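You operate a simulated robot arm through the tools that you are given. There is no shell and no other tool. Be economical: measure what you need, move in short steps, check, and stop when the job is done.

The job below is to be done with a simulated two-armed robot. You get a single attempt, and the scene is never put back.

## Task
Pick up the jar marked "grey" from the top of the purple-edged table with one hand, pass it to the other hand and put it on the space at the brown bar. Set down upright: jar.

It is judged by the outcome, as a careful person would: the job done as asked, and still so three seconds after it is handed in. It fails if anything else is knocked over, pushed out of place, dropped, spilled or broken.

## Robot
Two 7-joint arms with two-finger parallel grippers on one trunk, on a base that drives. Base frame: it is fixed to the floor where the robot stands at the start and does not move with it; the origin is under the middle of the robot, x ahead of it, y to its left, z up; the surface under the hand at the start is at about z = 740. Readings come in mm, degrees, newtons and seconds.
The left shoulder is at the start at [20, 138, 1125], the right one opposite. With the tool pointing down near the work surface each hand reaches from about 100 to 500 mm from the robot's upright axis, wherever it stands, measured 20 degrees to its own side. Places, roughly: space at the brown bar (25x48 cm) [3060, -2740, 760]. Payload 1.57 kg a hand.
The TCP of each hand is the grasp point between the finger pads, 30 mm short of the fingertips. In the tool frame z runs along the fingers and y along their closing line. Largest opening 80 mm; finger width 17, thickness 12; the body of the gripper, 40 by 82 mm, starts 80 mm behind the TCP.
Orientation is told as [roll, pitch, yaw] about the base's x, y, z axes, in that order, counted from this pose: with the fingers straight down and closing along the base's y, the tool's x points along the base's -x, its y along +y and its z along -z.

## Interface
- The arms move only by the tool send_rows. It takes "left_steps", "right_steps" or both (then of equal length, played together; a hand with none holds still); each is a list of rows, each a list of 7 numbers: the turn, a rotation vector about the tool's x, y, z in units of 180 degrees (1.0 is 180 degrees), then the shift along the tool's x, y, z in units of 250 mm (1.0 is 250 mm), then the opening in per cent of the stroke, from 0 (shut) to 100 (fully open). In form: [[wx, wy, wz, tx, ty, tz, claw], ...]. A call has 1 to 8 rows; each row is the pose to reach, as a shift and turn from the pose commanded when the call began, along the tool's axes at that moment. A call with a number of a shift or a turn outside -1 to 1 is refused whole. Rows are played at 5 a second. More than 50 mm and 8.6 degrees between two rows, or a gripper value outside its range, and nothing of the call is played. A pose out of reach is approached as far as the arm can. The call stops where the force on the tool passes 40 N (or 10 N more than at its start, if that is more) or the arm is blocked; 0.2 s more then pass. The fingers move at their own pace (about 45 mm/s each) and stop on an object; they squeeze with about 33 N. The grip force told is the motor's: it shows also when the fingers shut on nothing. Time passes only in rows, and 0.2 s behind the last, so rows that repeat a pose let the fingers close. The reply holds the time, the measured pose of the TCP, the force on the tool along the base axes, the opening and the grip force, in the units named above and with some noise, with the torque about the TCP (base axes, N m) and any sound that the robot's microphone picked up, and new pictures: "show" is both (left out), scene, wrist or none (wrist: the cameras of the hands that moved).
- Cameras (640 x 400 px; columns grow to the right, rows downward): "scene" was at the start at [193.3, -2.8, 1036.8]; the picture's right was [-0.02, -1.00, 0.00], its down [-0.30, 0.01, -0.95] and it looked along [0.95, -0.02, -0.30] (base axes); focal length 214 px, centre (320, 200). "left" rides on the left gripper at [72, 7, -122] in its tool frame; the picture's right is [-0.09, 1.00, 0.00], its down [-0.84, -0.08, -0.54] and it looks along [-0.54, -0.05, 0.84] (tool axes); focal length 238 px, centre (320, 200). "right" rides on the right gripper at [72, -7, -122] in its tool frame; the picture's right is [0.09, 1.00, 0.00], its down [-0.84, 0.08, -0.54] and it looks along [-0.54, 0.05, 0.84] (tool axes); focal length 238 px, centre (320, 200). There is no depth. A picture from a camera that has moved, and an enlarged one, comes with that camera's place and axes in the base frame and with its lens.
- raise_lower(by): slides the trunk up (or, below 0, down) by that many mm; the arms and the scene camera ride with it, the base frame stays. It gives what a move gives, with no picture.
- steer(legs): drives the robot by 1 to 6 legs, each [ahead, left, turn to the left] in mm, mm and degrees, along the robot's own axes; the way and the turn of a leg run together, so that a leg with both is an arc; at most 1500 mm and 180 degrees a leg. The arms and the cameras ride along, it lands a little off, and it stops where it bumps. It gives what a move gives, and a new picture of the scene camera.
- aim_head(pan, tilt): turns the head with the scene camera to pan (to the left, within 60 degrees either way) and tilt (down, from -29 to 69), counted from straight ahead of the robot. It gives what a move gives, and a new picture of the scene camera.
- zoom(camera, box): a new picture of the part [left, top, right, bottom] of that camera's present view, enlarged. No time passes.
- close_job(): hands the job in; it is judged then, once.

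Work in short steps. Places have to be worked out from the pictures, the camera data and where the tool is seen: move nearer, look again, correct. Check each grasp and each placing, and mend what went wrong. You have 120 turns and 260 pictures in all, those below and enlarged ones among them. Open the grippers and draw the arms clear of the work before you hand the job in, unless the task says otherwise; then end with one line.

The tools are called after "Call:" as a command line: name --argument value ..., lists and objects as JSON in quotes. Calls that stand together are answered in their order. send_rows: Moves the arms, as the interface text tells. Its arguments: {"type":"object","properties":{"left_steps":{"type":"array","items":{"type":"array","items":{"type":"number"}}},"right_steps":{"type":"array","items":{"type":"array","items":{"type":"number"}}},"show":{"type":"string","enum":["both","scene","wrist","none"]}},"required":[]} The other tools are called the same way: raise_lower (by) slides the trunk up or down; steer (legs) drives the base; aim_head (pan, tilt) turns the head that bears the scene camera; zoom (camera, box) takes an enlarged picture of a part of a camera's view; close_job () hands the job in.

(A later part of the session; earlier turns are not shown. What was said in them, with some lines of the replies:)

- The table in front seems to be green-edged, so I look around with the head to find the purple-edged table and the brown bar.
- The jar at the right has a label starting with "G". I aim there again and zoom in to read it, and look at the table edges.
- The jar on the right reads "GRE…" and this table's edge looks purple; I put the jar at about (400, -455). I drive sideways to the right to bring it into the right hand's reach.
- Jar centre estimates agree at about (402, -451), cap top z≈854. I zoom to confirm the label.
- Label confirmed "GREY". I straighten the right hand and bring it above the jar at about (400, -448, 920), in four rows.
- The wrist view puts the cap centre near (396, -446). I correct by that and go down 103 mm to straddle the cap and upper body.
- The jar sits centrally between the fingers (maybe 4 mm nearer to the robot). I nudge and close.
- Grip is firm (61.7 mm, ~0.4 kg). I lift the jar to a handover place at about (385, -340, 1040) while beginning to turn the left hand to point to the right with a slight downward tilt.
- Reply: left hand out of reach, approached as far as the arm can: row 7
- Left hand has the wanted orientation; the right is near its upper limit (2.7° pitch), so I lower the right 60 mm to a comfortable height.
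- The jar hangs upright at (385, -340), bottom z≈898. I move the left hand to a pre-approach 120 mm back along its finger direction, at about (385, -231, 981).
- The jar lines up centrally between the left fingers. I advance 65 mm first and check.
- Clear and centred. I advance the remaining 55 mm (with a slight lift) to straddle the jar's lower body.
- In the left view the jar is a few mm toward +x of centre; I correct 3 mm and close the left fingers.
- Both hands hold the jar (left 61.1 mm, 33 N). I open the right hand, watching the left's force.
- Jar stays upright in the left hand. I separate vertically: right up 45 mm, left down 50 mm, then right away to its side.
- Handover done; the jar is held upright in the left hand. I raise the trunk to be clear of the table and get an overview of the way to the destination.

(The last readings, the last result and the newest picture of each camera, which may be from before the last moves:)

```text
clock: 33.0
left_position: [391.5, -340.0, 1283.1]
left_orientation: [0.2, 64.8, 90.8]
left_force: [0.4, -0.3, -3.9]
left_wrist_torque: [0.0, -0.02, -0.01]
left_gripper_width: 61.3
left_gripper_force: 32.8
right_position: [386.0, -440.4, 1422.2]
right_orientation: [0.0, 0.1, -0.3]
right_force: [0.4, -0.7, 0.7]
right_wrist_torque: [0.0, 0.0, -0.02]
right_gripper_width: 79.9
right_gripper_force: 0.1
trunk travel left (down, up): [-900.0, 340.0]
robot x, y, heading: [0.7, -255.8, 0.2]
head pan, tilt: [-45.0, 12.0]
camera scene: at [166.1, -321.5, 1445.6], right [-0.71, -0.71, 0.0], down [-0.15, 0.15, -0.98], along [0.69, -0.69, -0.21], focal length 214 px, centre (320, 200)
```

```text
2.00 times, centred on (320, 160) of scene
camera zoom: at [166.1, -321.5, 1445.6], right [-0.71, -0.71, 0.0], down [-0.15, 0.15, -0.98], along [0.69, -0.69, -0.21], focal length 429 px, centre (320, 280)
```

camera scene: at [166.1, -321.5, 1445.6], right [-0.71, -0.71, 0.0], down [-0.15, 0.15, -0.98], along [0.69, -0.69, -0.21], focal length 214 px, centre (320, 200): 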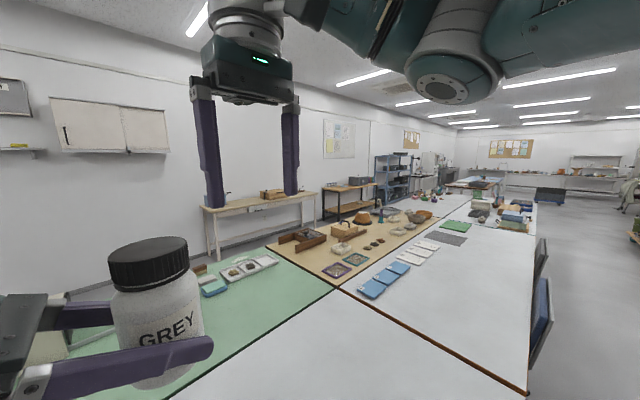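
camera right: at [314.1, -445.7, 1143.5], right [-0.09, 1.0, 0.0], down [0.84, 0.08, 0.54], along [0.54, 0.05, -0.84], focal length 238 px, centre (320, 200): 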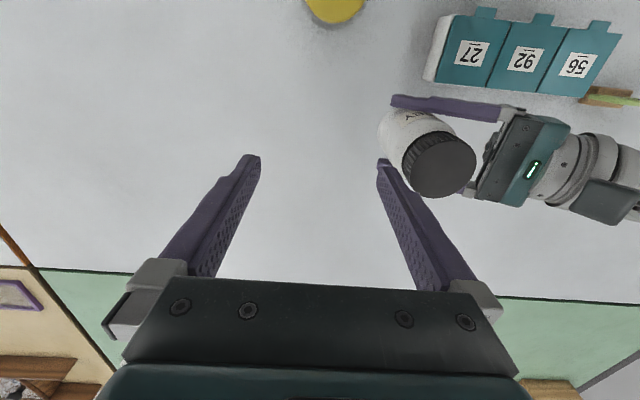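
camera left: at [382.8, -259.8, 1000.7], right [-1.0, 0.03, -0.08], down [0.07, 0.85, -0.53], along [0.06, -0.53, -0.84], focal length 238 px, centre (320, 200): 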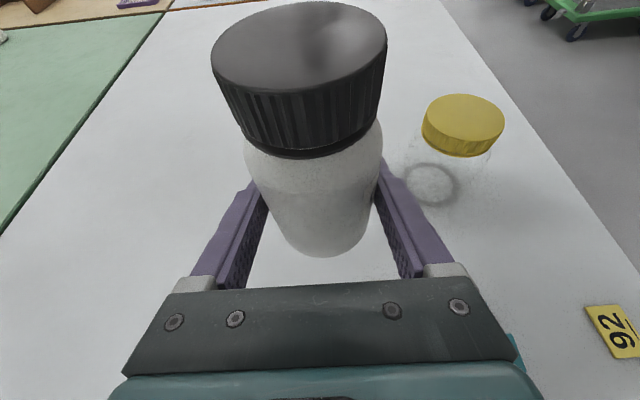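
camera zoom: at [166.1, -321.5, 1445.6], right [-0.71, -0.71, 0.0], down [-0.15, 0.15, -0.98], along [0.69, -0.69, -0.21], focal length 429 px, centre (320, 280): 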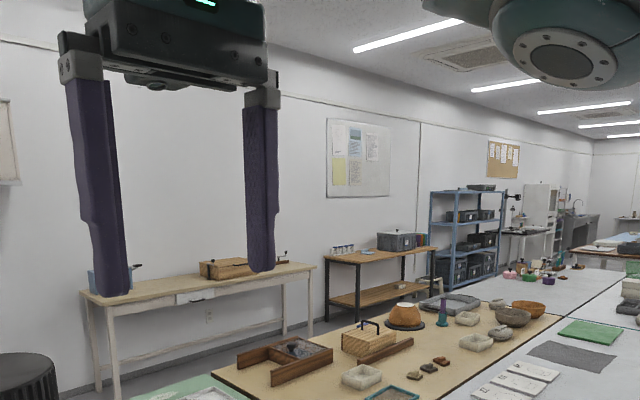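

The projected destination falls on the pale bench along the far wall (right end). The way seems to be round the island's left end, so I check the left side.

Call:
aim_head --pan 58 --tilt 25

Call:
zoom --camera "left" --box '[0, 0, 640, 400]'

```text
clock: 34.8
left_position: [390.2, -339.4, 1283.3]
left_orientation: [0.1, 64.9, 90.8]
left_force: [0.2, 0.1, -3.0]
left_wrist_torque: [0.03, 0.04, 0.04]
left_gripper_width: 61.6
left_gripper_force: 32.9
right_position: [386.3, -440.7, 1422.1]
right_orientation: [-0.2, 0.0, -0.2]
right_force: [-0.7, -0.1, -0.8]
right_wrist_torque: [0.01, 0.0, -0.04]
right_gripper_width: 80.0
right_gripper_force: 0.2
trunk travel left (down, up): [-900.0, 340.0]
robot x, y, heading: [1.2, -253.0, -0.0]
head pan, tilt: [58.0, 25.0]
camera scene: at [148.8, -177.6, 1424.5], right [0.85, -0.53, 0.0], down [-0.22, -0.36, -0.91], along [0.48, 0.77, -0.42], focal length 214 px, centre (320, 200)
```

scene: 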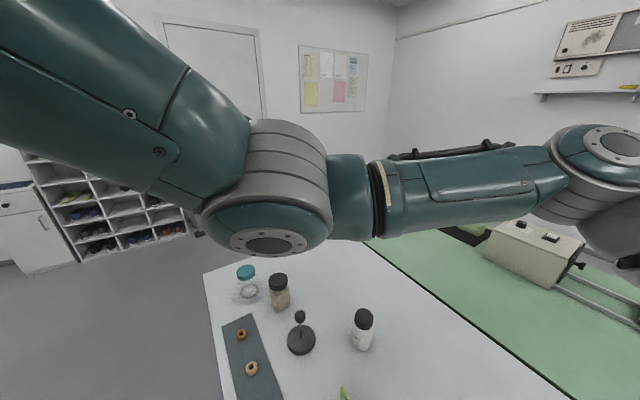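

```text
1.00 times, centred on (320, 200) of left (not enlarged: the box is as wide or as high as the picture)
camera zoom: at [383.0, -259.5, 1400.7], right [-1.0, 0.03, -0.08], down [0.07, 0.85, -0.53], along [0.06, -0.53, -0.84], focal length 238 px, centre (320, 200)
```

zoom: 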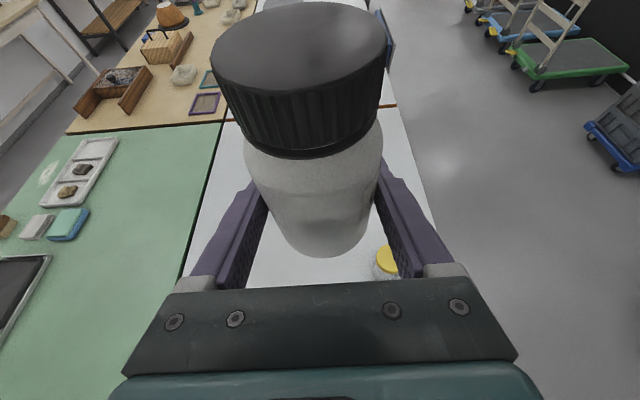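

The floor to the left is clear; the table's corner is about (100, 700). I back off, strafe left past the island's end, and look ahead.

Call:
steer --legs '[[-300, 0, 0], [0, 800, 0], [0, 850, 0]]'

Call:
aim_head --pan 0 --tilt 25

```text
clock: 44.8
left_position: [65.9, 1308.8, 1284.4]
left_orientation: [0.1, 64.9, 91.8]
left_force: [0.9, 1.0, -4.6]
left_wrist_torque: [-0.02, 0.01, 0.0]
left_gripper_width: 61.2
left_gripper_force: 33.1
right_position: [62.0, 1208.6, 1422.8]
right_orientation: [-0.1, 0.0, 0.8]
right_force: [0.2, -0.2, 0.6]
right_wrist_torque: [0.01, 0.01, 0.0]
right_gripper_width: 80.0
right_gripper_force: 0.1
trunk travel left (down, up): [-900.0, 340.0]
robot x, y, heading: [-328.8, 1388.3, 1.4]
head pan, tilt: [58.0, 25.0]
camera scene: at [-179.8, 1466.6, 1424.5], right [0.86, -0.51, 0.0], down [-0.22, -0.36, -0.91], along [0.46, 0.78, -0.42], focal length 214 px, centre (320, 200)
```

scene: 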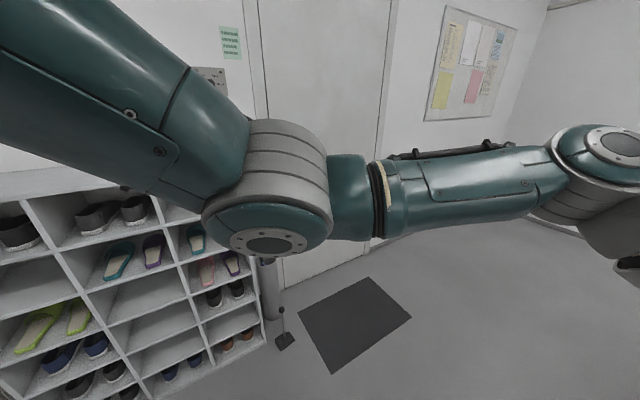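

```text
clock: 46.0
left_position: [63.9, 1309.3, 1282.9]
left_orientation: [0.2, 64.9, 91.8]
left_force: [-0.1, 0.2, -4.0]
left_wrist_torque: [-0.03, -0.04, 0.01]
left_gripper_width: 61.6
left_gripper_force: 32.8
right_position: [62.2, 1207.2, 1422.1]
right_orientation: [-0.1, 0.2, 0.8]
right_force: [-0.2, -0.1, 0.0]
right_wrist_torque: [-0.02, 0.0, 0.02]
right_gripper_width: 79.8
right_gripper_force: 0.0
trunk travel left (down, up): [-900.0, 340.0]
robot x, y, heading: [-329.6, 1381.5, 1.4]
head pan, tilt: [0.0, 25.0]
camera scene: at [-134.9, 1389.5, 1424.5], right [0.02, -1.0, 0.0], down [-0.42, -0.01, -0.91], along [0.91, 0.02, -0.42], focal length 214 px, centre (320, 200)
```

scene: 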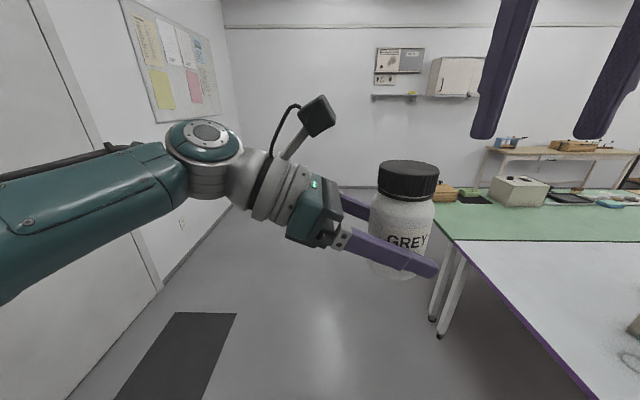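

The purple edge is confirmed and the way ahead is clear. I drive forward past the island's end.

Call:
steer --legs '[[1200, 0, -1.4], [1150, 0, 0]]'

Call:
aim_head --pan -58 --tilt 25

```text
clock: 57.7
left_position: [2445.5, 1388.7, 1283.8]
left_orientation: [0.1, 64.9, 93.1]
left_force: [-0.7, 0.4, -4.5]
left_wrist_torque: [0.0, 0.02, -0.01]
left_gripper_width: 61.3
left_gripper_force: 32.5
right_position: [2445.5, 1287.3, 1420.9]
right_orientation: [-0.1, 0.2, 2.2]
right_force: [-0.3, 0.2, -0.4]
right_wrist_torque: [0.03, 0.01, -0.01]
right_gripper_width: 80.0
right_gripper_force: 0.0
trunk travel left (down, up): [-900.0, 340.0]
robot x, y, heading: [2054.0, 1460.4, 2.5]
head pan, tilt: [0.0, 25.0]
camera scene: at [2243.7, 1465.2, 1424.5], right [0.04, -1.0, 0.0], down [-0.42, -0.02, -0.91], along [0.91, 0.04, -0.42], focal length 214 px, centre (320, 200)
```

scene: 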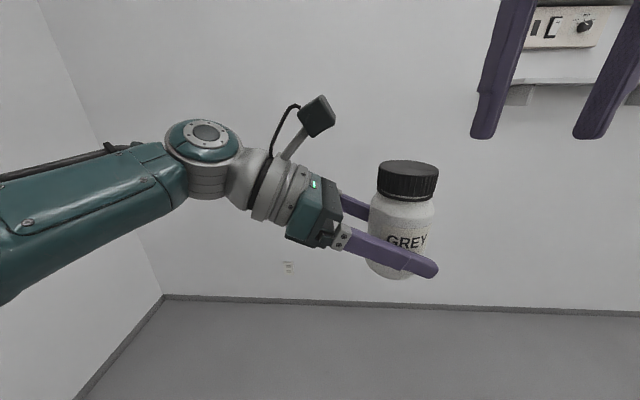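

```text
clock: 59.0
left_position: [2445.4, 1389.9, 1284.2]
left_orientation: [0.2, 64.9, 93.2]
left_force: [1.1, 0.1, -3.1]
left_wrist_torque: [-0.01, -0.03, 0.03]
left_gripper_width: 61.4
left_gripper_force: 32.7
right_position: [2445.1, 1287.0, 1421.6]
right_orientation: [-0.1, 0.2, 2.2]
right_force: [0.6, 1.2, -0.1]
right_wrist_torque: [0.01, 0.0, 0.0]
right_gripper_width: 80.0
right_gripper_force: 0.0
trunk travel left (down, up): [-900.0, 340.0]
robot x, y, heading: [2056.8, 1458.9, 2.6]
head pan, tilt: [-58.0, 25.0]
camera scene: at [2203.8, 1385.3, 1424.5], right [-0.82, -0.57, 0.0], down [-0.24, 0.35, -0.91], along [0.51, -0.75, -0.42], focal length 214 px, centre (320, 200)
```

scene: 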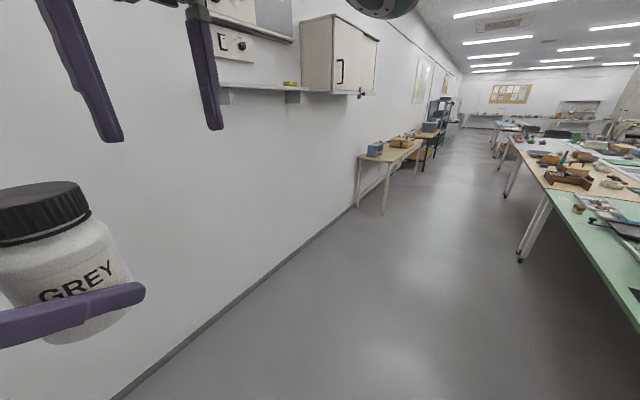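

The aisle (x≈1520 to 2920) is open and the bench stands beyond y≈-1300. I straighten the heading and strafe right along the aisle.

Call:
zoom --camera "scene" --box '[340, 80, 500, 180]'

Call:
steer --legs '[[0, -1200, -2.6], [0, -1200, 0]]'

```text
4.00 times, centred on (420, 130) of scene
camera zoom: at [2203.8, 1385.3, 1424.5], right [-0.82, -0.57, 0.0], down [-0.24, 0.35, -0.91], along [0.51, -0.75, -0.42], focal length 858 px, centre (-80, 480)
```

zoom: 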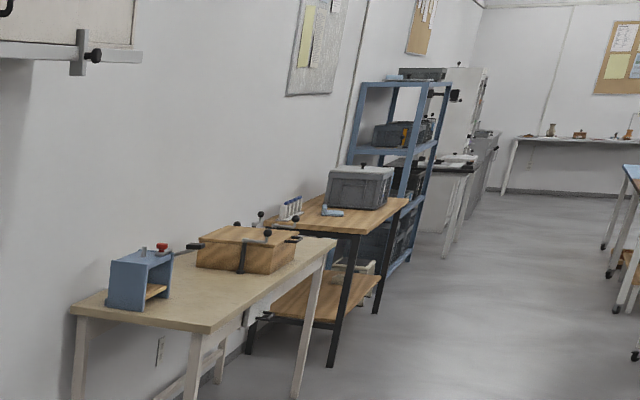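

```text
clock: 70.9
left_position: [2437.5, -1061.4, 1282.6]
left_orientation: [0.0, 64.9, 89.2]
left_force: [-0.1, -0.5, -3.4]
left_wrist_torque: [0.02, 0.01, 0.01]
left_gripper_width: 61.4
left_gripper_force: 33.6
right_position: [2429.7, -1165.4, 1421.7]
right_orientation: [-0.1, 0.2, -1.7]
right_force: [0.3, 0.8, -0.1]
right_wrist_torque: [0.03, -0.01, 0.02]
right_gripper_width: 80.0
right_gripper_force: 0.0
trunk travel left (down, up): [-900.0, 340.0]
robot x, y, heading: [2048.6, -971.1, -1.1]
head pan, tilt: [-58.0, 25.0]
camera scene: at [2196.1, -1050.5, 1424.5], right [-0.86, -0.51, 0.0], down [-0.22, 0.36, -0.91], along [0.46, -0.78, -0.42], focal length 214 px, centre (320, 200)
```

scene: 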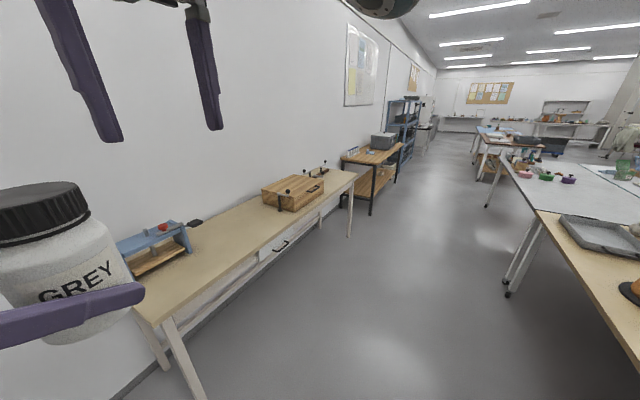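

The destination projects to the free right end of the pale bench, past the box. I continue right to stand in front of it.

Call:
steer --legs '[[0, -1000, 1.1], [0, -680, 0]]'

Call:
aim_head --pan 0 --tilt 35

```text
clock: 79.5
left_position: [2430.8, -2744.7, 1283.5]
left_orientation: [0.1, 64.9, 91.0]
left_force: [-0.3, 0.4, -4.6]
left_wrist_torque: [-0.03, 0.0, 0.01]
left_gripper_width: 60.8
left_gripper_force: 33.4
right_position: [2425.8, -2847.5, 1421.6]
right_orientation: [0.0, 0.2, -0.2]
right_force: [-0.4, -0.5, 0.1]
right_wrist_torque: [-0.01, 0.02, 0.01]
right_gripper_width: 80.1
right_gripper_force: 0.0
trunk travel left (down, up): [-900.0, 340.0]
robot x, y, heading: [2039.9, -2661.3, 0.1]
head pan, tilt: [-58.0, 25.0]
camera scene: at [2188.7, -2739.9, 1424.5], right [-0.85, -0.53, 0.0], down [-0.23, 0.36, -0.91], along [0.48, -0.77, -0.42], focal length 214 px, centre (320, 200)
```

scene: 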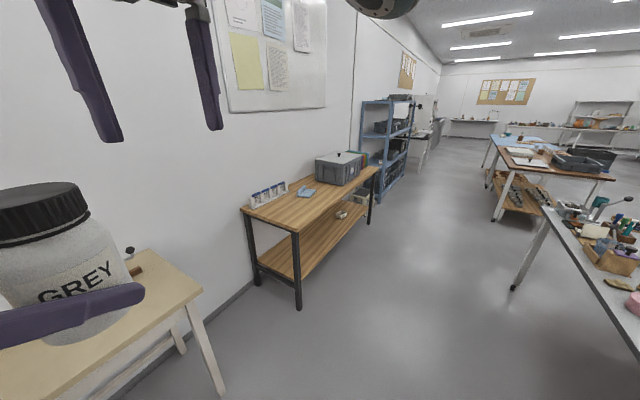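

```text
clock: 80.7
left_position: [2429.6, -2745.8, 1282.8]
left_orientation: [0.0, 65.0, 90.9]
left_force: [-0.4, 0.5, -4.3]
left_wrist_torque: [0.0, 0.04, -0.02]
left_gripper_width: 61.3
left_gripper_force: 33.1
right_position: [2425.4, -2846.7, 1422.0]
right_orientation: [-0.1, 0.2, -0.2]
right_force: [0.4, 0.6, 0.4]
right_wrist_torque: [0.01, 0.03, -0.03]
right_gripper_width: 80.1
right_gripper_force: 0.1
trunk travel left (down, up): [-900.0, 340.0]
robot x, y, heading: [2040.2, -2661.9, -0.2]
head pan, tilt: [0.0, 35.0]
camera scene: at [2227.6, -2661.7, 1408.8], right [0.0, -1.0, 0.0], down [-0.57, 0.0, -0.82], along [0.82, 0.0, -0.57], focal length 214 px, centre (320, 200)
```

scene: 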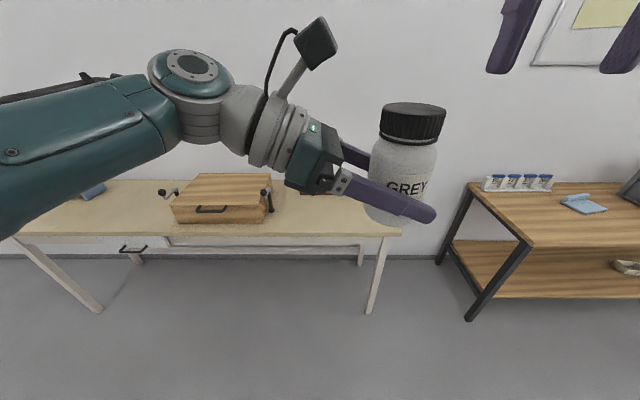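

The free right end of the bench (y≈-2480…-3000, front edge x≈2910) is the space. I drive 400 closer (arms high above the bench) and look from the other side of the arm.

Call:
steer --legs '[[400, 0, 0]]'

Call:
aim_head --pan 0 --tilt 60

Call:
zoom --camera "right" --box '[0, 0, 640, 400]'

```text
clock: 83.3
left_position: [2836.6, -2738.0, 1283.9]
left_orientation: [0.2, 64.8, 91.5]
left_force: [-0.7, -0.4, -3.5]
left_wrist_torque: [-0.03, -0.03, 0.02]
left_gripper_width: 61.8
left_gripper_force: 32.7
right_position: [2831.7, -2838.5, 1422.0]
right_orientation: [-0.2, 0.2, 0.3]
right_force: [-0.8, 0.5, -0.3]
right_wrist_torque: [-0.01, 0.0, 0.0]
right_gripper_width: 79.9
right_gripper_force: 0.0
trunk travel left (down, up): [-900.0, 340.0]
robot x, y, heading: [2442.2, -2657.2, 0.8]
head pan, tilt: [0.0, 35.0]
camera scene: at [2633.0, -2656.5, 1408.7], right [0.01, -1.0, 0.0], down [-0.57, -0.01, -0.82], along [0.82, 0.01, -0.57], focal length 214 px, centre (320, 200)
```

scene: 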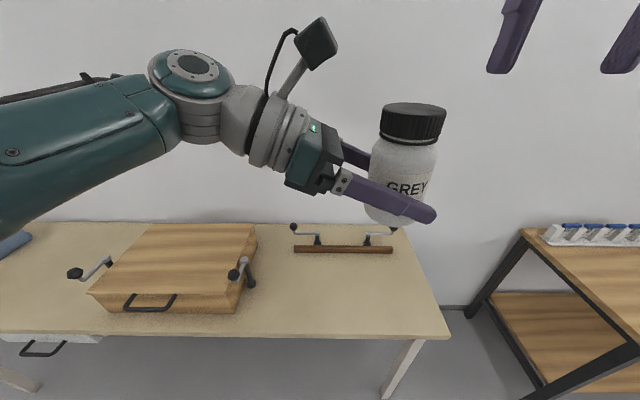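

```text
clock: 84.2
left_position: [2835.1, -2738.8, 1282.9]
left_orientation: [0.2, 64.9, 91.6]
left_force: [-0.4, 0.7, -4.9]
left_wrist_torque: [0.02, 0.01, -0.02]
left_gripper_width: 61.4
left_gripper_force: 33.4
right_position: [2832.0, -2840.4, 1420.6]
right_orientation: [-0.1, 0.3, 0.3]
right_force: [-1.1, -0.1, -0.1]
right_wrist_torque: [0.0, -0.03, -0.02]
right_gripper_width: 80.2
right_gripper_force: 0.0
trunk travel left (down, up): [-900.0, 340.0]
robot x, y, heading: [2447.4, -2654.8, 0.7]
head pan, tilt: [0.0, 60.0]
camera scene: at [2611.6, -2656.8, 1374.5], right [0.01, -1.0, 0.0], down [-0.87, -0.01, -0.5], along [0.5, 0.01, -0.87], focal length 214 px, centre (320, 200)
```

scene: 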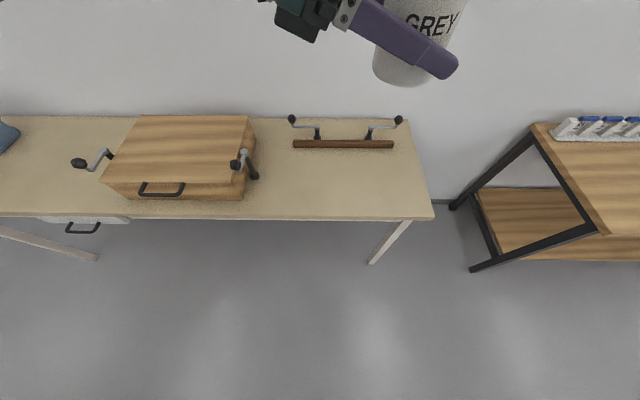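

```text
1.00 times, centred on (320, 200) of right (not enlarged: the box is as wide or as high as the picture)
camera zoom: at [2761.5, -2845.6, 1543.5], right [-0.1, 1.0, 0.0], down [0.84, 0.08, 0.54], along [0.54, 0.05, -0.84], focal length 238 px, centre (320, 200)
```

zoom: 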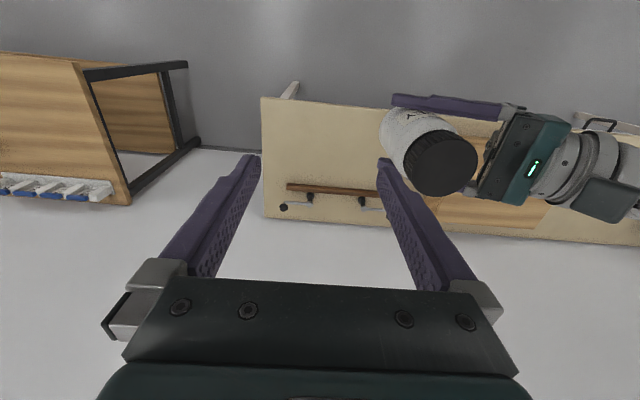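

The brown bar lies at x≈3200, y≈-2553…-2934, so the space in front of it is free. The left forearm/elbow hangs low and might meet the box, so I test lowering the hand relative to the trunk and yawing it 30° toward forward, still high in the air.

Call:
send_rows --left_steps '[[0.025, 0, -0.0117, -0.09, 0, 0.042, 0], [0.05, 0, -0.0233, -0.18, 0, 0.084, 0], [0.0755, 0, -0.035, -0.27, 0, 0.126, 0], [0.1, 0, -0.0467, -0.36, 0, 0.168, 0], [0.126, 0, -0.0583, -0.45, 0, 0.21, 0], [0.151, 0, -0.07, -0.544, 0, 0.252, 0], [0.151, 0, -0.07, -0.544, 0, 0.252, 0]]' --show "none"

Call:
aim_head --pan 30 --tilt 40

Call:
zoom --camera "right" --box '[0, 0, 640, 400]'

```text
clock: 85.8
left_position: [2833.6, -2737.4, 1133.8]
left_orientation: [-0.2, 64.9, 121.3]
left_force: [-0.7, 0.1, -3.6]
left_wrist_torque: [-0.01, 0.06, 0.01]
left_gripper_width: 61.2
left_gripper_force: 32.7
right_position: [2832.5, -2839.4, 1421.4]
right_orientation: [0.0, 0.3, 0.3]
right_force: [-0.5, 0.1, 0.1]
right_wrist_torque: [0.02, -0.03, 0.02]
right_gripper_width: 79.9
right_gripper_force: 0.0
trunk travel left (down, up): [-900.0, 340.0]
robot x, y, heading: [2443.5, -2660.4, 0.8]
head pan, tilt: [0.0, 60.0]
```

```text
clock: 86.7
left_position: [2834.7, -2737.0, 1133.8]
left_orientation: [-0.3, 64.9, 121.1]
left_force: [-0.2, -0.1, -4.0]
left_wrist_torque: [0.01, 0.01, 0.04]
left_gripper_width: 61.3
left_gripper_force: 32.9
right_position: [2833.0, -2840.0, 1421.5]
right_orientation: [-0.2, 0.2, 0.3]
right_force: [0.1, -0.1, -0.4]
right_wrist_torque: [0.01, 0.03, 0.01]
right_gripper_width: 80.0
right_gripper_force: 0.0
trunk travel left (down, up): [-900.0, 340.0]
robot x, y, heading: [2444.3, -2661.8, 0.8]
head pan, tilt: [30.0, 40.0]
camera scene: at [2618.0, -2614.3, 1401.1], right [0.51, -0.86, 0.0], down [-0.55, -0.33, -0.77], along [0.66, 0.39, -0.64], focal length 214 px, centre (320, 200)
```

scene: 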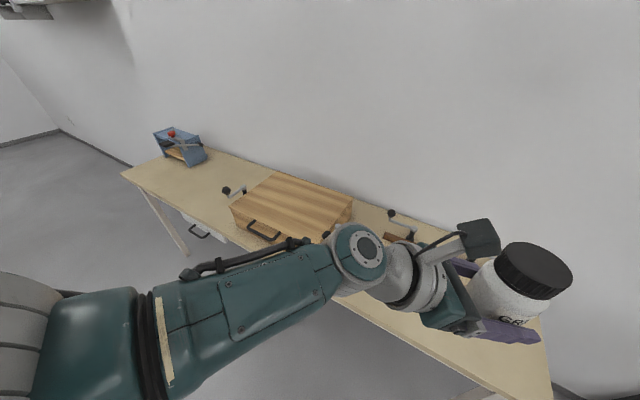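

```text
1.00 times, centred on (320, 200) of right (not enlarged: the box is as wide or as high as the picture)
camera zoom: at [2761.5, -2845.6, 1543.5], right [-0.1, 1.0, 0.0], down [0.84, 0.08, 0.54], along [0.54, 0.05, -0.84], focal length 238 px, centre (320, 200)
```

zoom: 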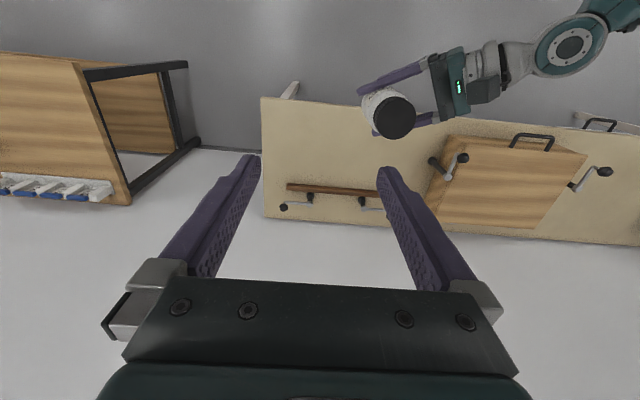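

The forearm is now well above hand level: wrist about TCP+80, elbow about TCP+55 and left of it. I lower the hand another 60 mm relative to the trunk, then drive forward and slightly right, with the jar toward (3050, -2790).

Call:
send_rows --left_steps '[[0, 0, 0, -0.11, 0, 0.05, 0], [0, 0, 0, -0.217, 0, 0.101, 0], [0, 0, 0, -0.217, 0, 0.101, 0]]' --show "none"

Call:
steer --legs '[[214, -56, 0]]'

Call:
aim_head --pan 0 --tilt 50

Call:
zoom --camera "left" --box '[0, 0, 640, 400]'

```text
clock: 87.5
left_position: [2835.9, -2736.8, 1085.0]
left_orientation: [-0.1, 64.9, 121.2]
left_force: [0.5, 0.5, -3.2]
left_wrist_torque: [0.0, 0.03, 0.02]
left_gripper_width: 61.2
left_gripper_force: 32.5
left hand out of reach, approached as far as the arm can: row 2, 3
right_position: [2833.0, -2839.9, 1420.4]
right_orientation: [0.1, 0.2, 0.4]
right_force: [0.5, -0.1, -0.5]
right_wrist_torque: [-0.04, 0.0, -0.03]
right_gripper_width: 79.8
right_gripper_force: 0.1
trunk travel left (down, up): [-900.0, 340.0]
robot x, y, heading: [2442.7, -2657.7, 0.8]
head pan, tilt: [30.0, 40.0]
```

```text
clock: 89.2
left_position: [3050.7, -2787.3, 1083.8]
left_orientation: [-0.1, 64.9, 121.5]
left_force: [-0.6, -0.1, -4.9]
left_wrist_torque: [-0.01, -0.02, -0.01]
left_gripper_width: 61.3
left_gripper_force: 33.0
right_position: [3047.8, -2892.6, 1421.5]
right_orientation: [-0.1, 0.2, 0.7]
right_force: [-0.2, -0.8, -0.2]
right_wrist_torque: [0.01, -0.01, -0.02]
right_gripper_width: 79.9
right_gripper_force: 0.0
trunk travel left (down, up): [-900.0, 340.0]
robot x, y, heading: [2658.0, -2709.7, 1.0]
head pan, tilt: [30.0, 40.0]
camera scene: at [2831.9, -2666.6, 1401.2], right [0.52, -0.86, 0.0], down [-0.55, -0.33, -0.77], along [0.66, 0.39, -0.64], focal length 214 px, centre (320, 200)
```

scene: 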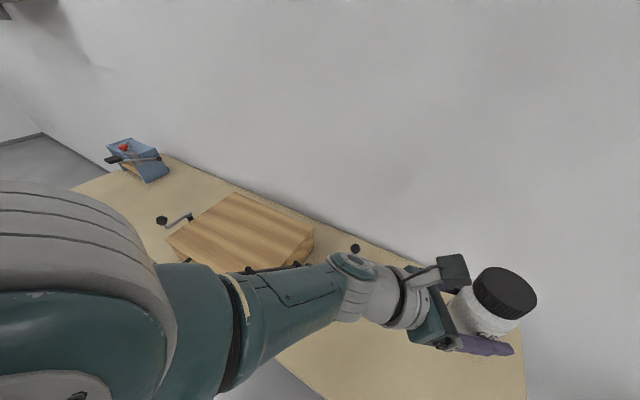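

```text
clock: 90.1
left_position: [3049.3, -2787.7, 1084.0]
left_orientation: [0.0, 64.9, 121.4]
left_force: [-0.5, 0.1, -4.3]
left_wrist_torque: [-0.02, -0.01, -0.01]
left_gripper_width: 61.3
left_gripper_force: 33.0
right_position: [3047.6, -2891.2, 1421.8]
right_orientation: [-0.2, 0.2, 0.6]
right_force: [-0.3, -0.3, -0.2]
right_wrist_torque: [-0.01, 0.02, 0.02]
right_gripper_width: 80.1
right_gripper_force: 0.0
trunk travel left (down, up): [-900.0, 340.0]
robot x, y, heading: [2656.9, -2711.3, 1.0]
head pan, tilt: [0.0, 50.0]
camera scene: at [2836.0, -2709.0, 1387.0], right [0.02, -1.0, 0.0], down [-0.77, -0.01, -0.64], along [0.64, 0.01, -0.77], focal length 214 px, centre (320, 200)
```

scene: 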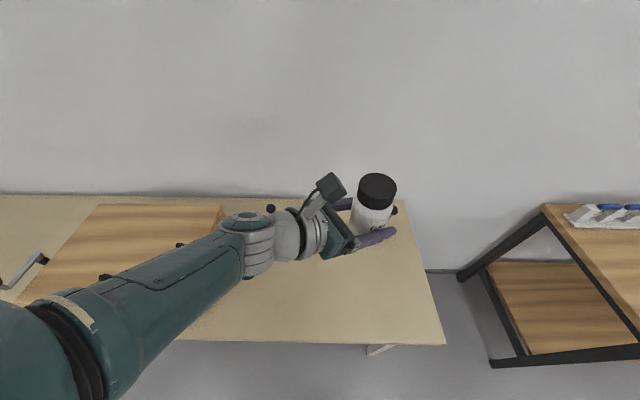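

```text
1.00 times, centred on (320, 200) of left (not enlarged: the box is as wide or as high as the picture)
camera zoom: at [3002.8, -2723.6, 1201.8], right [-0.87, -0.49, -0.08], down [-0.38, 0.76, -0.53], along [0.32, -0.43, -0.85], focal length 238 px, centre (320, 200)
```

zoom: 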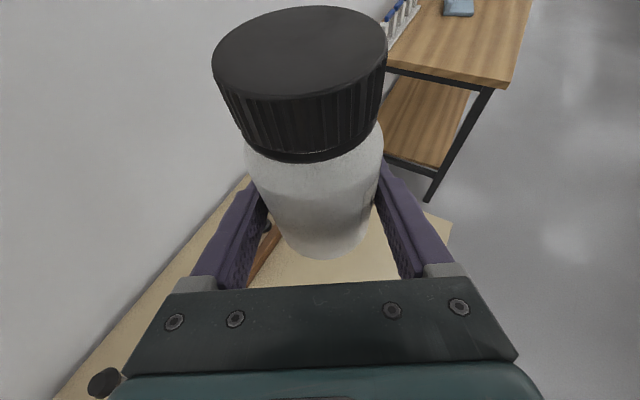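

The jar is above the space at (3050, -2788), with the forearm sloping up toward the robot. I lower the trunk by 240 mm (jar bottom then ≈50 mm above the bench) and check.

Call:
raise_lower --by -130

Call:
aim_head --pan 25 --tilt 45

```text
clock: 91.7
left_position: [3050.5, -2788.0, 953.7]
left_orientation: [-0.1, 65.0, 121.5]
left_force: [1.5, -0.7, -3.5]
left_wrist_torque: [0.0, 0.0, 0.02]
left_gripper_width: 61.4
left_gripper_force: 33.4
right_position: [3047.1, -2891.7, 1291.7]
right_orientation: [-0.1, 0.2, 0.6]
right_force: [0.8, -0.6, 0.1]
right_wrist_torque: [-0.03, -0.01, 0.01]
right_gripper_width: 80.0
right_gripper_force: 0.0
trunk travel left (down, up): [-770.0, 470.0]
robot x, y, heading: [2659.2, -2710.7, 1.0]
head pan, tilt: [0.0, 50.0]
```

```text
clock: 92.6
left_position: [3050.1, -2787.5, 955.5]
left_orientation: [-0.1, 64.9, 121.5]
left_force: [-0.4, -0.6, -3.2]
left_wrist_torque: [-0.01, 0.03, 0.0]
left_gripper_width: 61.5
left_gripper_force: 33.1
right_position: [3047.4, -2891.9, 1291.8]
right_orientation: [0.0, 0.1, 0.6]
right_force: [-0.1, -0.3, -0.5]
right_wrist_torque: [0.03, 0.0, 0.01]
right_gripper_width: 79.9
right_gripper_force: 0.1
trunk travel left (down, up): [-770.0, 470.0]
robot x, y, heading: [2656.5, -2713.9, 1.2]
head pan, tilt: [25.0, 45.0]
camera scene: at [2832.1, -2674.8, 1263.9], right [0.44, -0.9, 0.0], down [-0.64, -0.31, -0.71], along [0.64, 0.31, -0.71], focal length 214 px, centre (320, 200)
```

scene: 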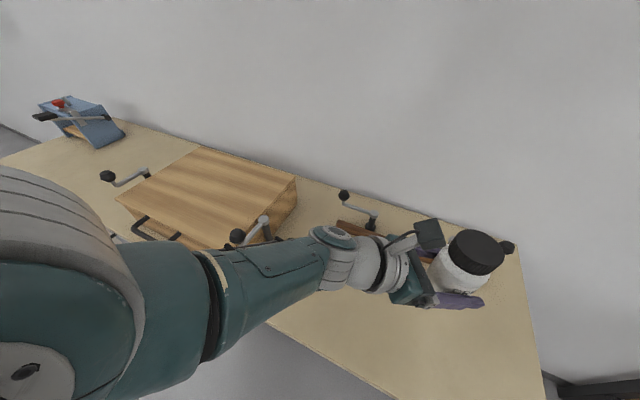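

The forearm stays well in front of the box and its clamp knob (~200 mm off). I lower 115 mm more and view the jar from the head and right camera.

Call:
raise_lower --by -115

Call:
aim_head --pan -5 --tilt 52

Call:
zoom --camera "right" --box '[0, 0, 640, 400]'

```text
clock: 94.1
left_position: [3050.0, -2787.9, 838.9]
left_orientation: [-0.1, 64.9, 121.6]
left_force: [-0.2, -0.1, -4.4]
left_wrist_torque: [0.02, 0.02, 0.02]
left_gripper_width: 61.5
left_gripper_force: 32.6
right_position: [3047.3, -2890.7, 1176.9]
right_orientation: [0.0, 0.3, 0.7]
right_force: [-0.5, 0.2, 0.3]
right_wrist_torque: [-0.01, 0.03, 0.0]
right_gripper_width: 80.0
right_gripper_force: 0.1
trunk travel left (down, up): [-655.0, 585.0]
robot x, y, heading: [2658.1, -2709.2, 0.8]
head pan, tilt: [25.0, 45.0]
```

```text
clock: 95.0
left_position: [3049.5, -2788.4, 839.6]
left_orientation: [-0.1, 64.9, 121.5]
left_force: [-0.5, -0.8, -3.5]
left_wrist_torque: [0.02, -0.01, 0.02]
left_gripper_width: 61.5
left_gripper_force: 32.8
right_position: [3047.0, -2890.9, 1176.8]
right_orientation: [-0.1, 0.1, 0.7]
right_force: [0.2, 0.6, -0.2]
right_wrist_torque: [-0.01, 0.0, 0.01]
right_gripper_width: 79.7
right_gripper_force: 0.1
trunk travel left (down, up): [-655.0, 585.0]
robot x, y, heading: [2660.4, -2714.6, 0.9]
head pan, tilt: [-5.0, 52.0]
camera scene: at [2833.9, -2715.6, 1139.4], right [-0.07, -1.0, 0.0], down [-0.79, 0.05, -0.62], along [0.61, -0.04, -0.79], focal length 214 px, centre (320, 200)
```

scene: 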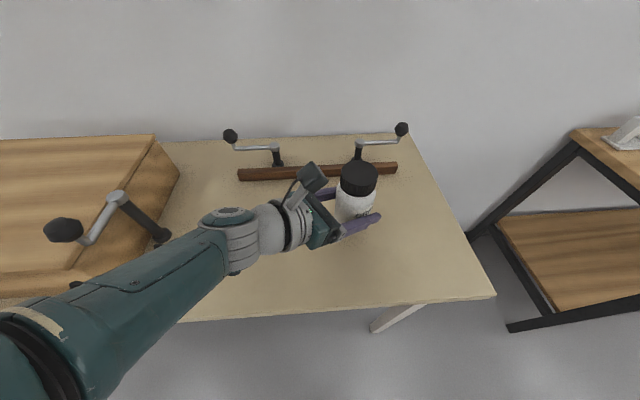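

```text
1.00 times, centred on (320, 200) of right (not enlarged: the box is as wide or as high as the picture)
camera zoom: at [2976.3, -2897.3, 1298.5], right [-0.1, 0.99, 0.0], down [0.84, 0.09, 0.54], along [0.54, 0.05, -0.84], focal length 238 px, centre (320, 200)
```

zoom: 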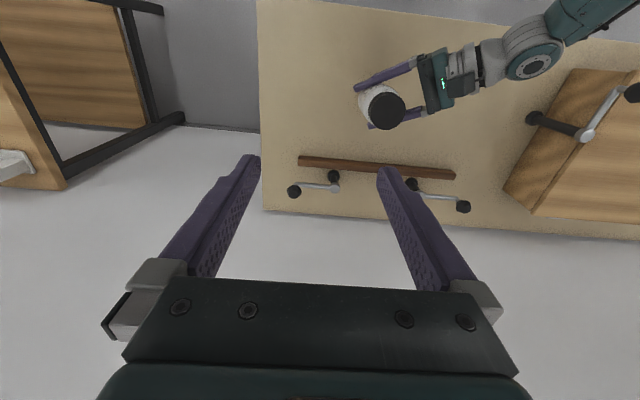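

The jar is well inside the free space in front of the bar. I lower with the trunk: 36 mm, leaving roughly 9 mm, watching the force.

Call:
raise_lower --by -36

Call:
raise_lower --by -4

Call:
zoom --camera "scene" --box '[280, 140, 440, 240]'

```text
clock: 95.8
left_position: [3048.8, -2788.3, 803.4]
left_orientation: [-0.1, 64.9, 121.5]
left_force: [0.9, 0.3, -4.0]
left_wrist_torque: [0.01, 0.02, 0.0]
left_gripper_width: 61.4
left_gripper_force: 33.1
right_position: [3047.8, -2891.5, 1140.0]
right_orientation: [-0.1, 0.2, 0.5]
right_force: [1.6, 0.7, -0.3]
right_wrist_torque: [0.0, -0.01, 0.0]
right_gripper_width: 80.2
right_gripper_force: 0.1
trunk travel left (down, up): [-619.0, 621.0]
robot x, y, heading: [2656.3, -2713.6, 1.3]
head pan, tilt: [-5.0, 52.0]
```

```text
clock: 96.3
left_position: [3050.1, -2787.8, 798.9]
left_orientation: [-0.2, 64.8, 121.5]
left_force: [0.6, 0.8, -4.8]
left_wrist_torque: [-0.01, 0.0, -0.02]
left_gripper_width: 61.3
left_gripper_force: 32.8
right_position: [3047.5, -2890.8, 1136.7]
right_orientation: [-0.1, 0.3, 0.6]
right_force: [0.5, -0.6, 0.3]
right_wrist_torque: [0.01, -0.01, -0.02]
right_gripper_width: 80.0
right_gripper_force: 0.0
trunk travel left (down, up): [-615.0, 625.0]
robot x, y, heading: [2657.7, -2709.7, 1.1]
head pan, tilt: [-5.0, 52.0]
```

```text
4.00 times, centred on (360, 190) of scene
camera zoom: at [2833.9, -2715.6, 1099.4], right [-0.07, -1.0, 0.0], down [-0.79, 0.06, -0.62], along [0.61, -0.04, -0.79], focal length 858 px, centre (160, 240)
```

zoom: 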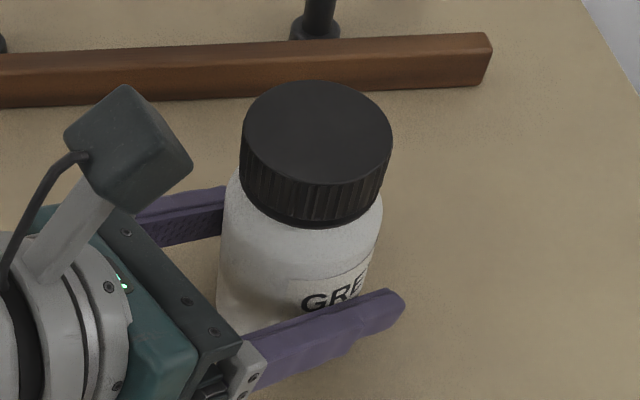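

No contact yet. I go down in 2 mm steps until the force shows the bench.

Call:
raise_lower --by -3

Call:
raise_lower --by -2

```text
clock: 96.9
left_position: [3049.6, -2788.2, 795.5]
left_orientation: [0.0, 64.9, 121.4]
left_force: [0.1, 0.5, -3.4]
left_wrist_torque: [0.0, 0.03, 0.0]
left_gripper_width: 61.2
left_gripper_force: 33.1
right_position: [3047.4, -2890.9, 1132.8]
right_orientation: [-0.1, 0.2, 0.6]
right_force: [0.0, -0.3, -0.3]
right_wrist_torque: [-0.01, -0.02, 0.02]
right_gripper_width: 80.0
right_gripper_force: 0.0
trunk travel left (down, up): [-612.0, 628.0]
robot x, y, heading: [2663.5, -2711.8, 0.9]
head pan, tilt: [-5.0, 52.0]
```

```text
clock: 97.4
left_position: [3050.8, -2787.2, 794.0]
left_orientation: [-0.1, 64.8, 121.5]
left_force: [-1.1, 0.8, -1.5]
left_wrist_torque: [0.05, 0.1, 0.03]
left_gripper_width: 60.9
left_gripper_force: 33.4
right_position: [3047.3, -2891.4, 1130.9]
right_orientation: [0.1, 0.3, 0.6]
right_force: [0.5, 0.0, 1.0]
right_wrist_torque: [-0.01, -0.02, 0.02]
right_gripper_width: 79.8
right_gripper_force: 0.0
trunk travel left (down, up): [-610.0, 630.0]
robot x, y, heading: [2658.6, -2709.9, 1.0]
head pan, tilt: [-5.0, 52.0]
```

Force is starting to lift (-1.5 N against -4): first contact. One more millimetre to seat it.

Call:
raise_lower --by -1

```text
clock: 97.9
left_position: [3051.4, -2787.2, 793.6]
left_orientation: [-0.1, 64.9, 121.5]
left_force: [-4.2, 2.1, 10.3]
left_wrist_torque: [0.41, 0.41, 0.08]
left_gripper_width: 61.3
left_gripper_force: 32.5
right_position: [3047.6, -2891.3, 1129.6]
right_orientation: [0.0, 0.2, 0.6]
right_force: [-0.4, -0.8, 0.0]
right_wrist_torque: [-0.01, 0.0, 0.01]
right_gripper_width: 79.7
right_gripper_force: 0.1
trunk travel left (down, up): [-609.0, 631.0]
robot x, y, heading: [2659.5, -2715.6, 0.7]
head pan, tilt: [-5.0, 52.0]
```

The jar is seated (upward push 10 N). I open the left hand slowly.

Call:
send_rows --left_steps '[[0, 0, 0, 0, 0, 0, 78], [0, 0, 0, 0, 0, 0, 82], [0, 0, 0, 0, 0, 0, 90], [0, 0, 0, 0, 0, 0, 100], [0, 0, 0, 0, 0, 0, 100]]'

```text
clock: 99.1
left_position: [3049.8, -2787.5, 793.5]
left_orientation: [-0.2, 64.9, 121.5]
left_force: [-0.3, 0.4, 0.6]
left_wrist_torque: [-0.02, 0.0, 0.01]
left_gripper_width: 79.8
left_gripper_force: 0.2
right_position: [3047.1, -2891.6, 1130.0]
right_orientation: [-0.1, 0.2, 0.6]
right_force: [0.2, 0.0, 0.6]
right_wrist_torque: [0.0, 0.01, 0.0]
right_gripper_width: 80.0
right_gripper_force: 0.2
trunk travel left (down, up): [-609.0, 631.0]
robot x, y, heading: [2656.3, -2713.7, 1.2]
head pan, tilt: [-5.0, 52.0]
camera scene: at [2834.1, -2715.7, 1093.4], right [-0.07, -1.0, 0.0], down [-0.79, 0.06, -0.62], along [0.61, -0.04, -0.79], focal length 214 px, centre (320, 200)
camera left: at [3003.0, -2723.7, 910.9], right [-0.87, -0.49, -0.08], down [-0.38, 0.76, -0.53], along [0.32, -0.43, -0.85], focal length 238 px, centre (320, 200)
```

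scene: 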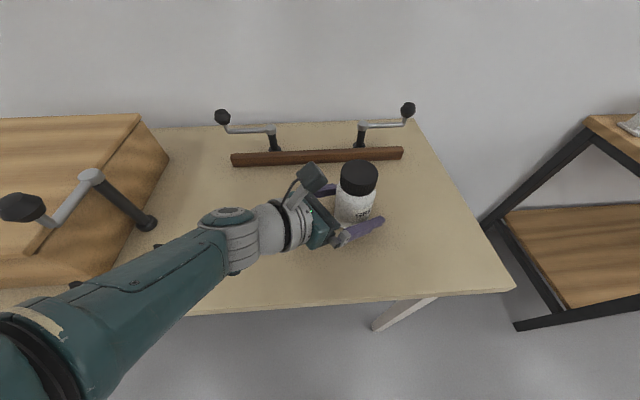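
left: 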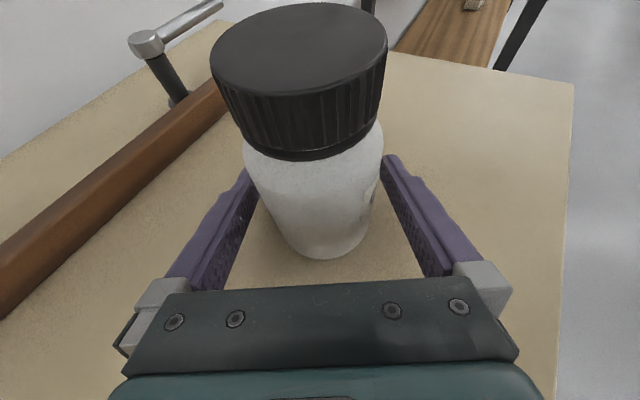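

The jar stands upright and free. I withdraw the left hand straight back along its fingers.

Call:
send_rows --left_steps '[[0, 0, 0, 0, 0, -0.14, 100], [0, 0, 0, 0, 0, -0.26, 100], [0, 0, 0, 0, 0, -0.38, 100], [0, 0, 0, 0, 0, -0.48, 100], [0, 0, 0, 0, 0, -0.48, 100]]'

```text
clock: 100.3
left_position: [2995.2, -2696.8, 843.5]
left_orientation: [0.0, 64.8, 121.5]
left_force: [-0.8, -0.3, 0.3]
left_wrist_torque: [0.0, 0.01, 0.03]
left_gripper_width: 80.0
left_gripper_force: 0.0
right_position: [3048.6, -2890.7, 1129.8]
right_orientation: [-0.1, 0.2, 0.7]
right_force: [0.0, 0.4, 0.1]
right_wrist_torque: [-0.01, -0.03, 0.0]
right_gripper_width: 80.3
right_gripper_force: 0.1
trunk travel left (down, up): [-609.0, 631.0]
robot x, y, heading: [2656.9, -2711.5, 0.7]
head pan, tilt: [-5.0, 52.0]
camera scene: at [2834.1, -2715.7, 1093.4], right [-0.07, -1.0, 0.0], down [-0.79, 0.06, -0.62], along [0.61, -0.04, -0.79], focal length 214 px, centre (320, 200)
camera left: at [2947.5, -2631.8, 961.4], right [-0.87, -0.49, -0.08], down [-0.38, 0.76, -0.53], along [0.32, -0.43, -0.85], focal length 238 px, centre (320, 200)
```

scene: 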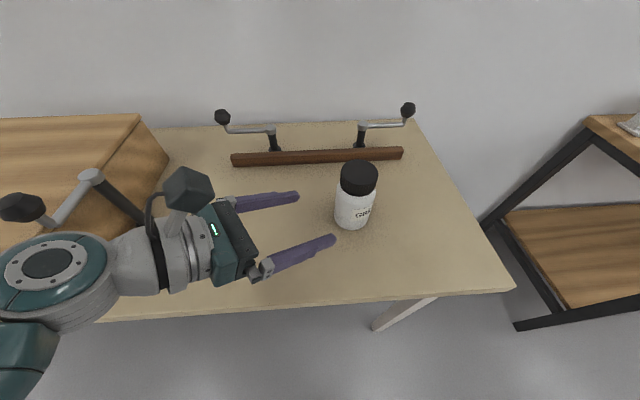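
left: 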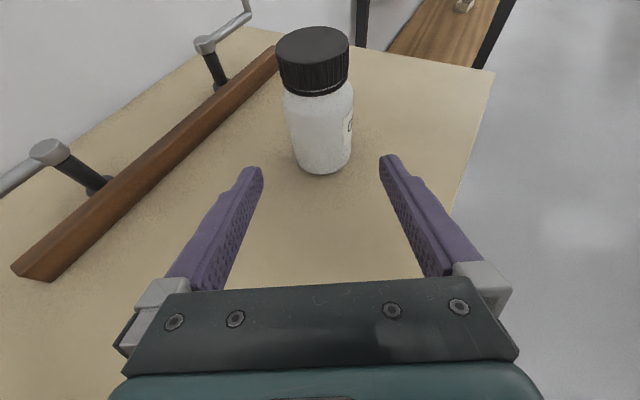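

The hand is clear of the jar, which stands upright before the bar. I raise the trunk, then back away from the bench.

Call:
raise_lower --by 250

Call:
steer --legs '[[-350, 0, 0]]'

Call:
zoom --camera "scene" --box '[160, 0, 480, 200]'

```text
clock: 102.9
left_position: [2995.8, -2696.0, 1093.9]
left_orientation: [-0.1, 65.0, 121.5]
left_force: [-0.1, -0.2, 0.3]
left_wrist_torque: [0.02, -0.01, -0.04]
left_gripper_width: 79.8
left_gripper_force: 0.0
right_position: [3048.0, -2891.0, 1380.8]
right_orientation: [-0.2, 0.1, 0.6]
right_force: [0.6, 0.9, -0.4]
right_wrist_torque: [0.01, 0.02, -0.01]
right_gripper_width: 80.2
right_gripper_force: 0.1
trunk travel left (down, up): [-859.0, 381.0]
robot x, y, heading: [2663.9, -2709.9, 0.8]
head pan, tilt: [-5.0, 52.0]
```

```text
clock: 105.2
left_position: [2639.6, -2703.9, 1093.9]
left_orientation: [-0.2, 64.8, 120.9]
left_force: [-0.1, 0.1, -0.4]
left_wrist_torque: [-0.02, -0.03, -0.02]
left_gripper_width: 80.1
left_gripper_force: 0.0
right_position: [2690.2, -2899.5, 1380.7]
right_orientation: [-0.1, 0.2, -0.1]
right_force: [0.2, -0.3, 0.2]
right_wrist_torque: [0.01, -0.02, 0.06]
right_gripper_width: 80.0
right_gripper_force: 0.2
trunk travel left (down, up): [-859.0, 381.0]
robot x, y, heading: [2304.4, -2713.0, 0.3]
head pan, tilt: [-5.0, 52.0]
camera scene: at [2477.9, -2721.9, 1343.4], right [-0.08, -1.0, 0.0], down [-0.79, 0.06, -0.62], along [0.61, -0.05, -0.79], focal length 214 px, centre (320, 200)
```

scene: 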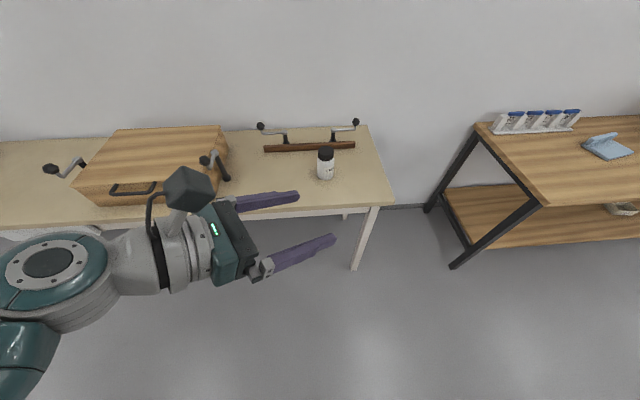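

```text
2.00 times, centred on (320, 100) of scene
camera zoom: at [2477.9, -2721.9, 1343.4], right [-0.08, -1.0, 0.0], down [-0.79, 0.06, -0.62], along [0.61, -0.05, -0.79], focal length 429 px, centre (320, 400)
```

zoom: 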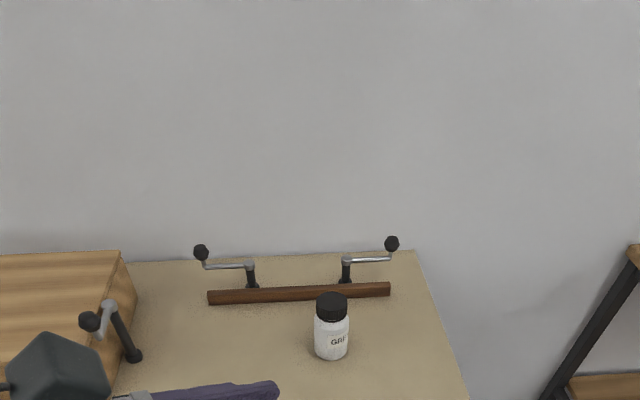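

The jar stands upright on the space at the brown bar, nothing else was disturbed, and both hands are open and clear. I hand the job in.

Call:
close_job

```text
The job is handed in.
```

The jar marked "GREY" was picked up with the right hand, passed to the left, and set down upright on the space in front of the brown bar; I saw nothing else disturbed, and both hands are open and clear.
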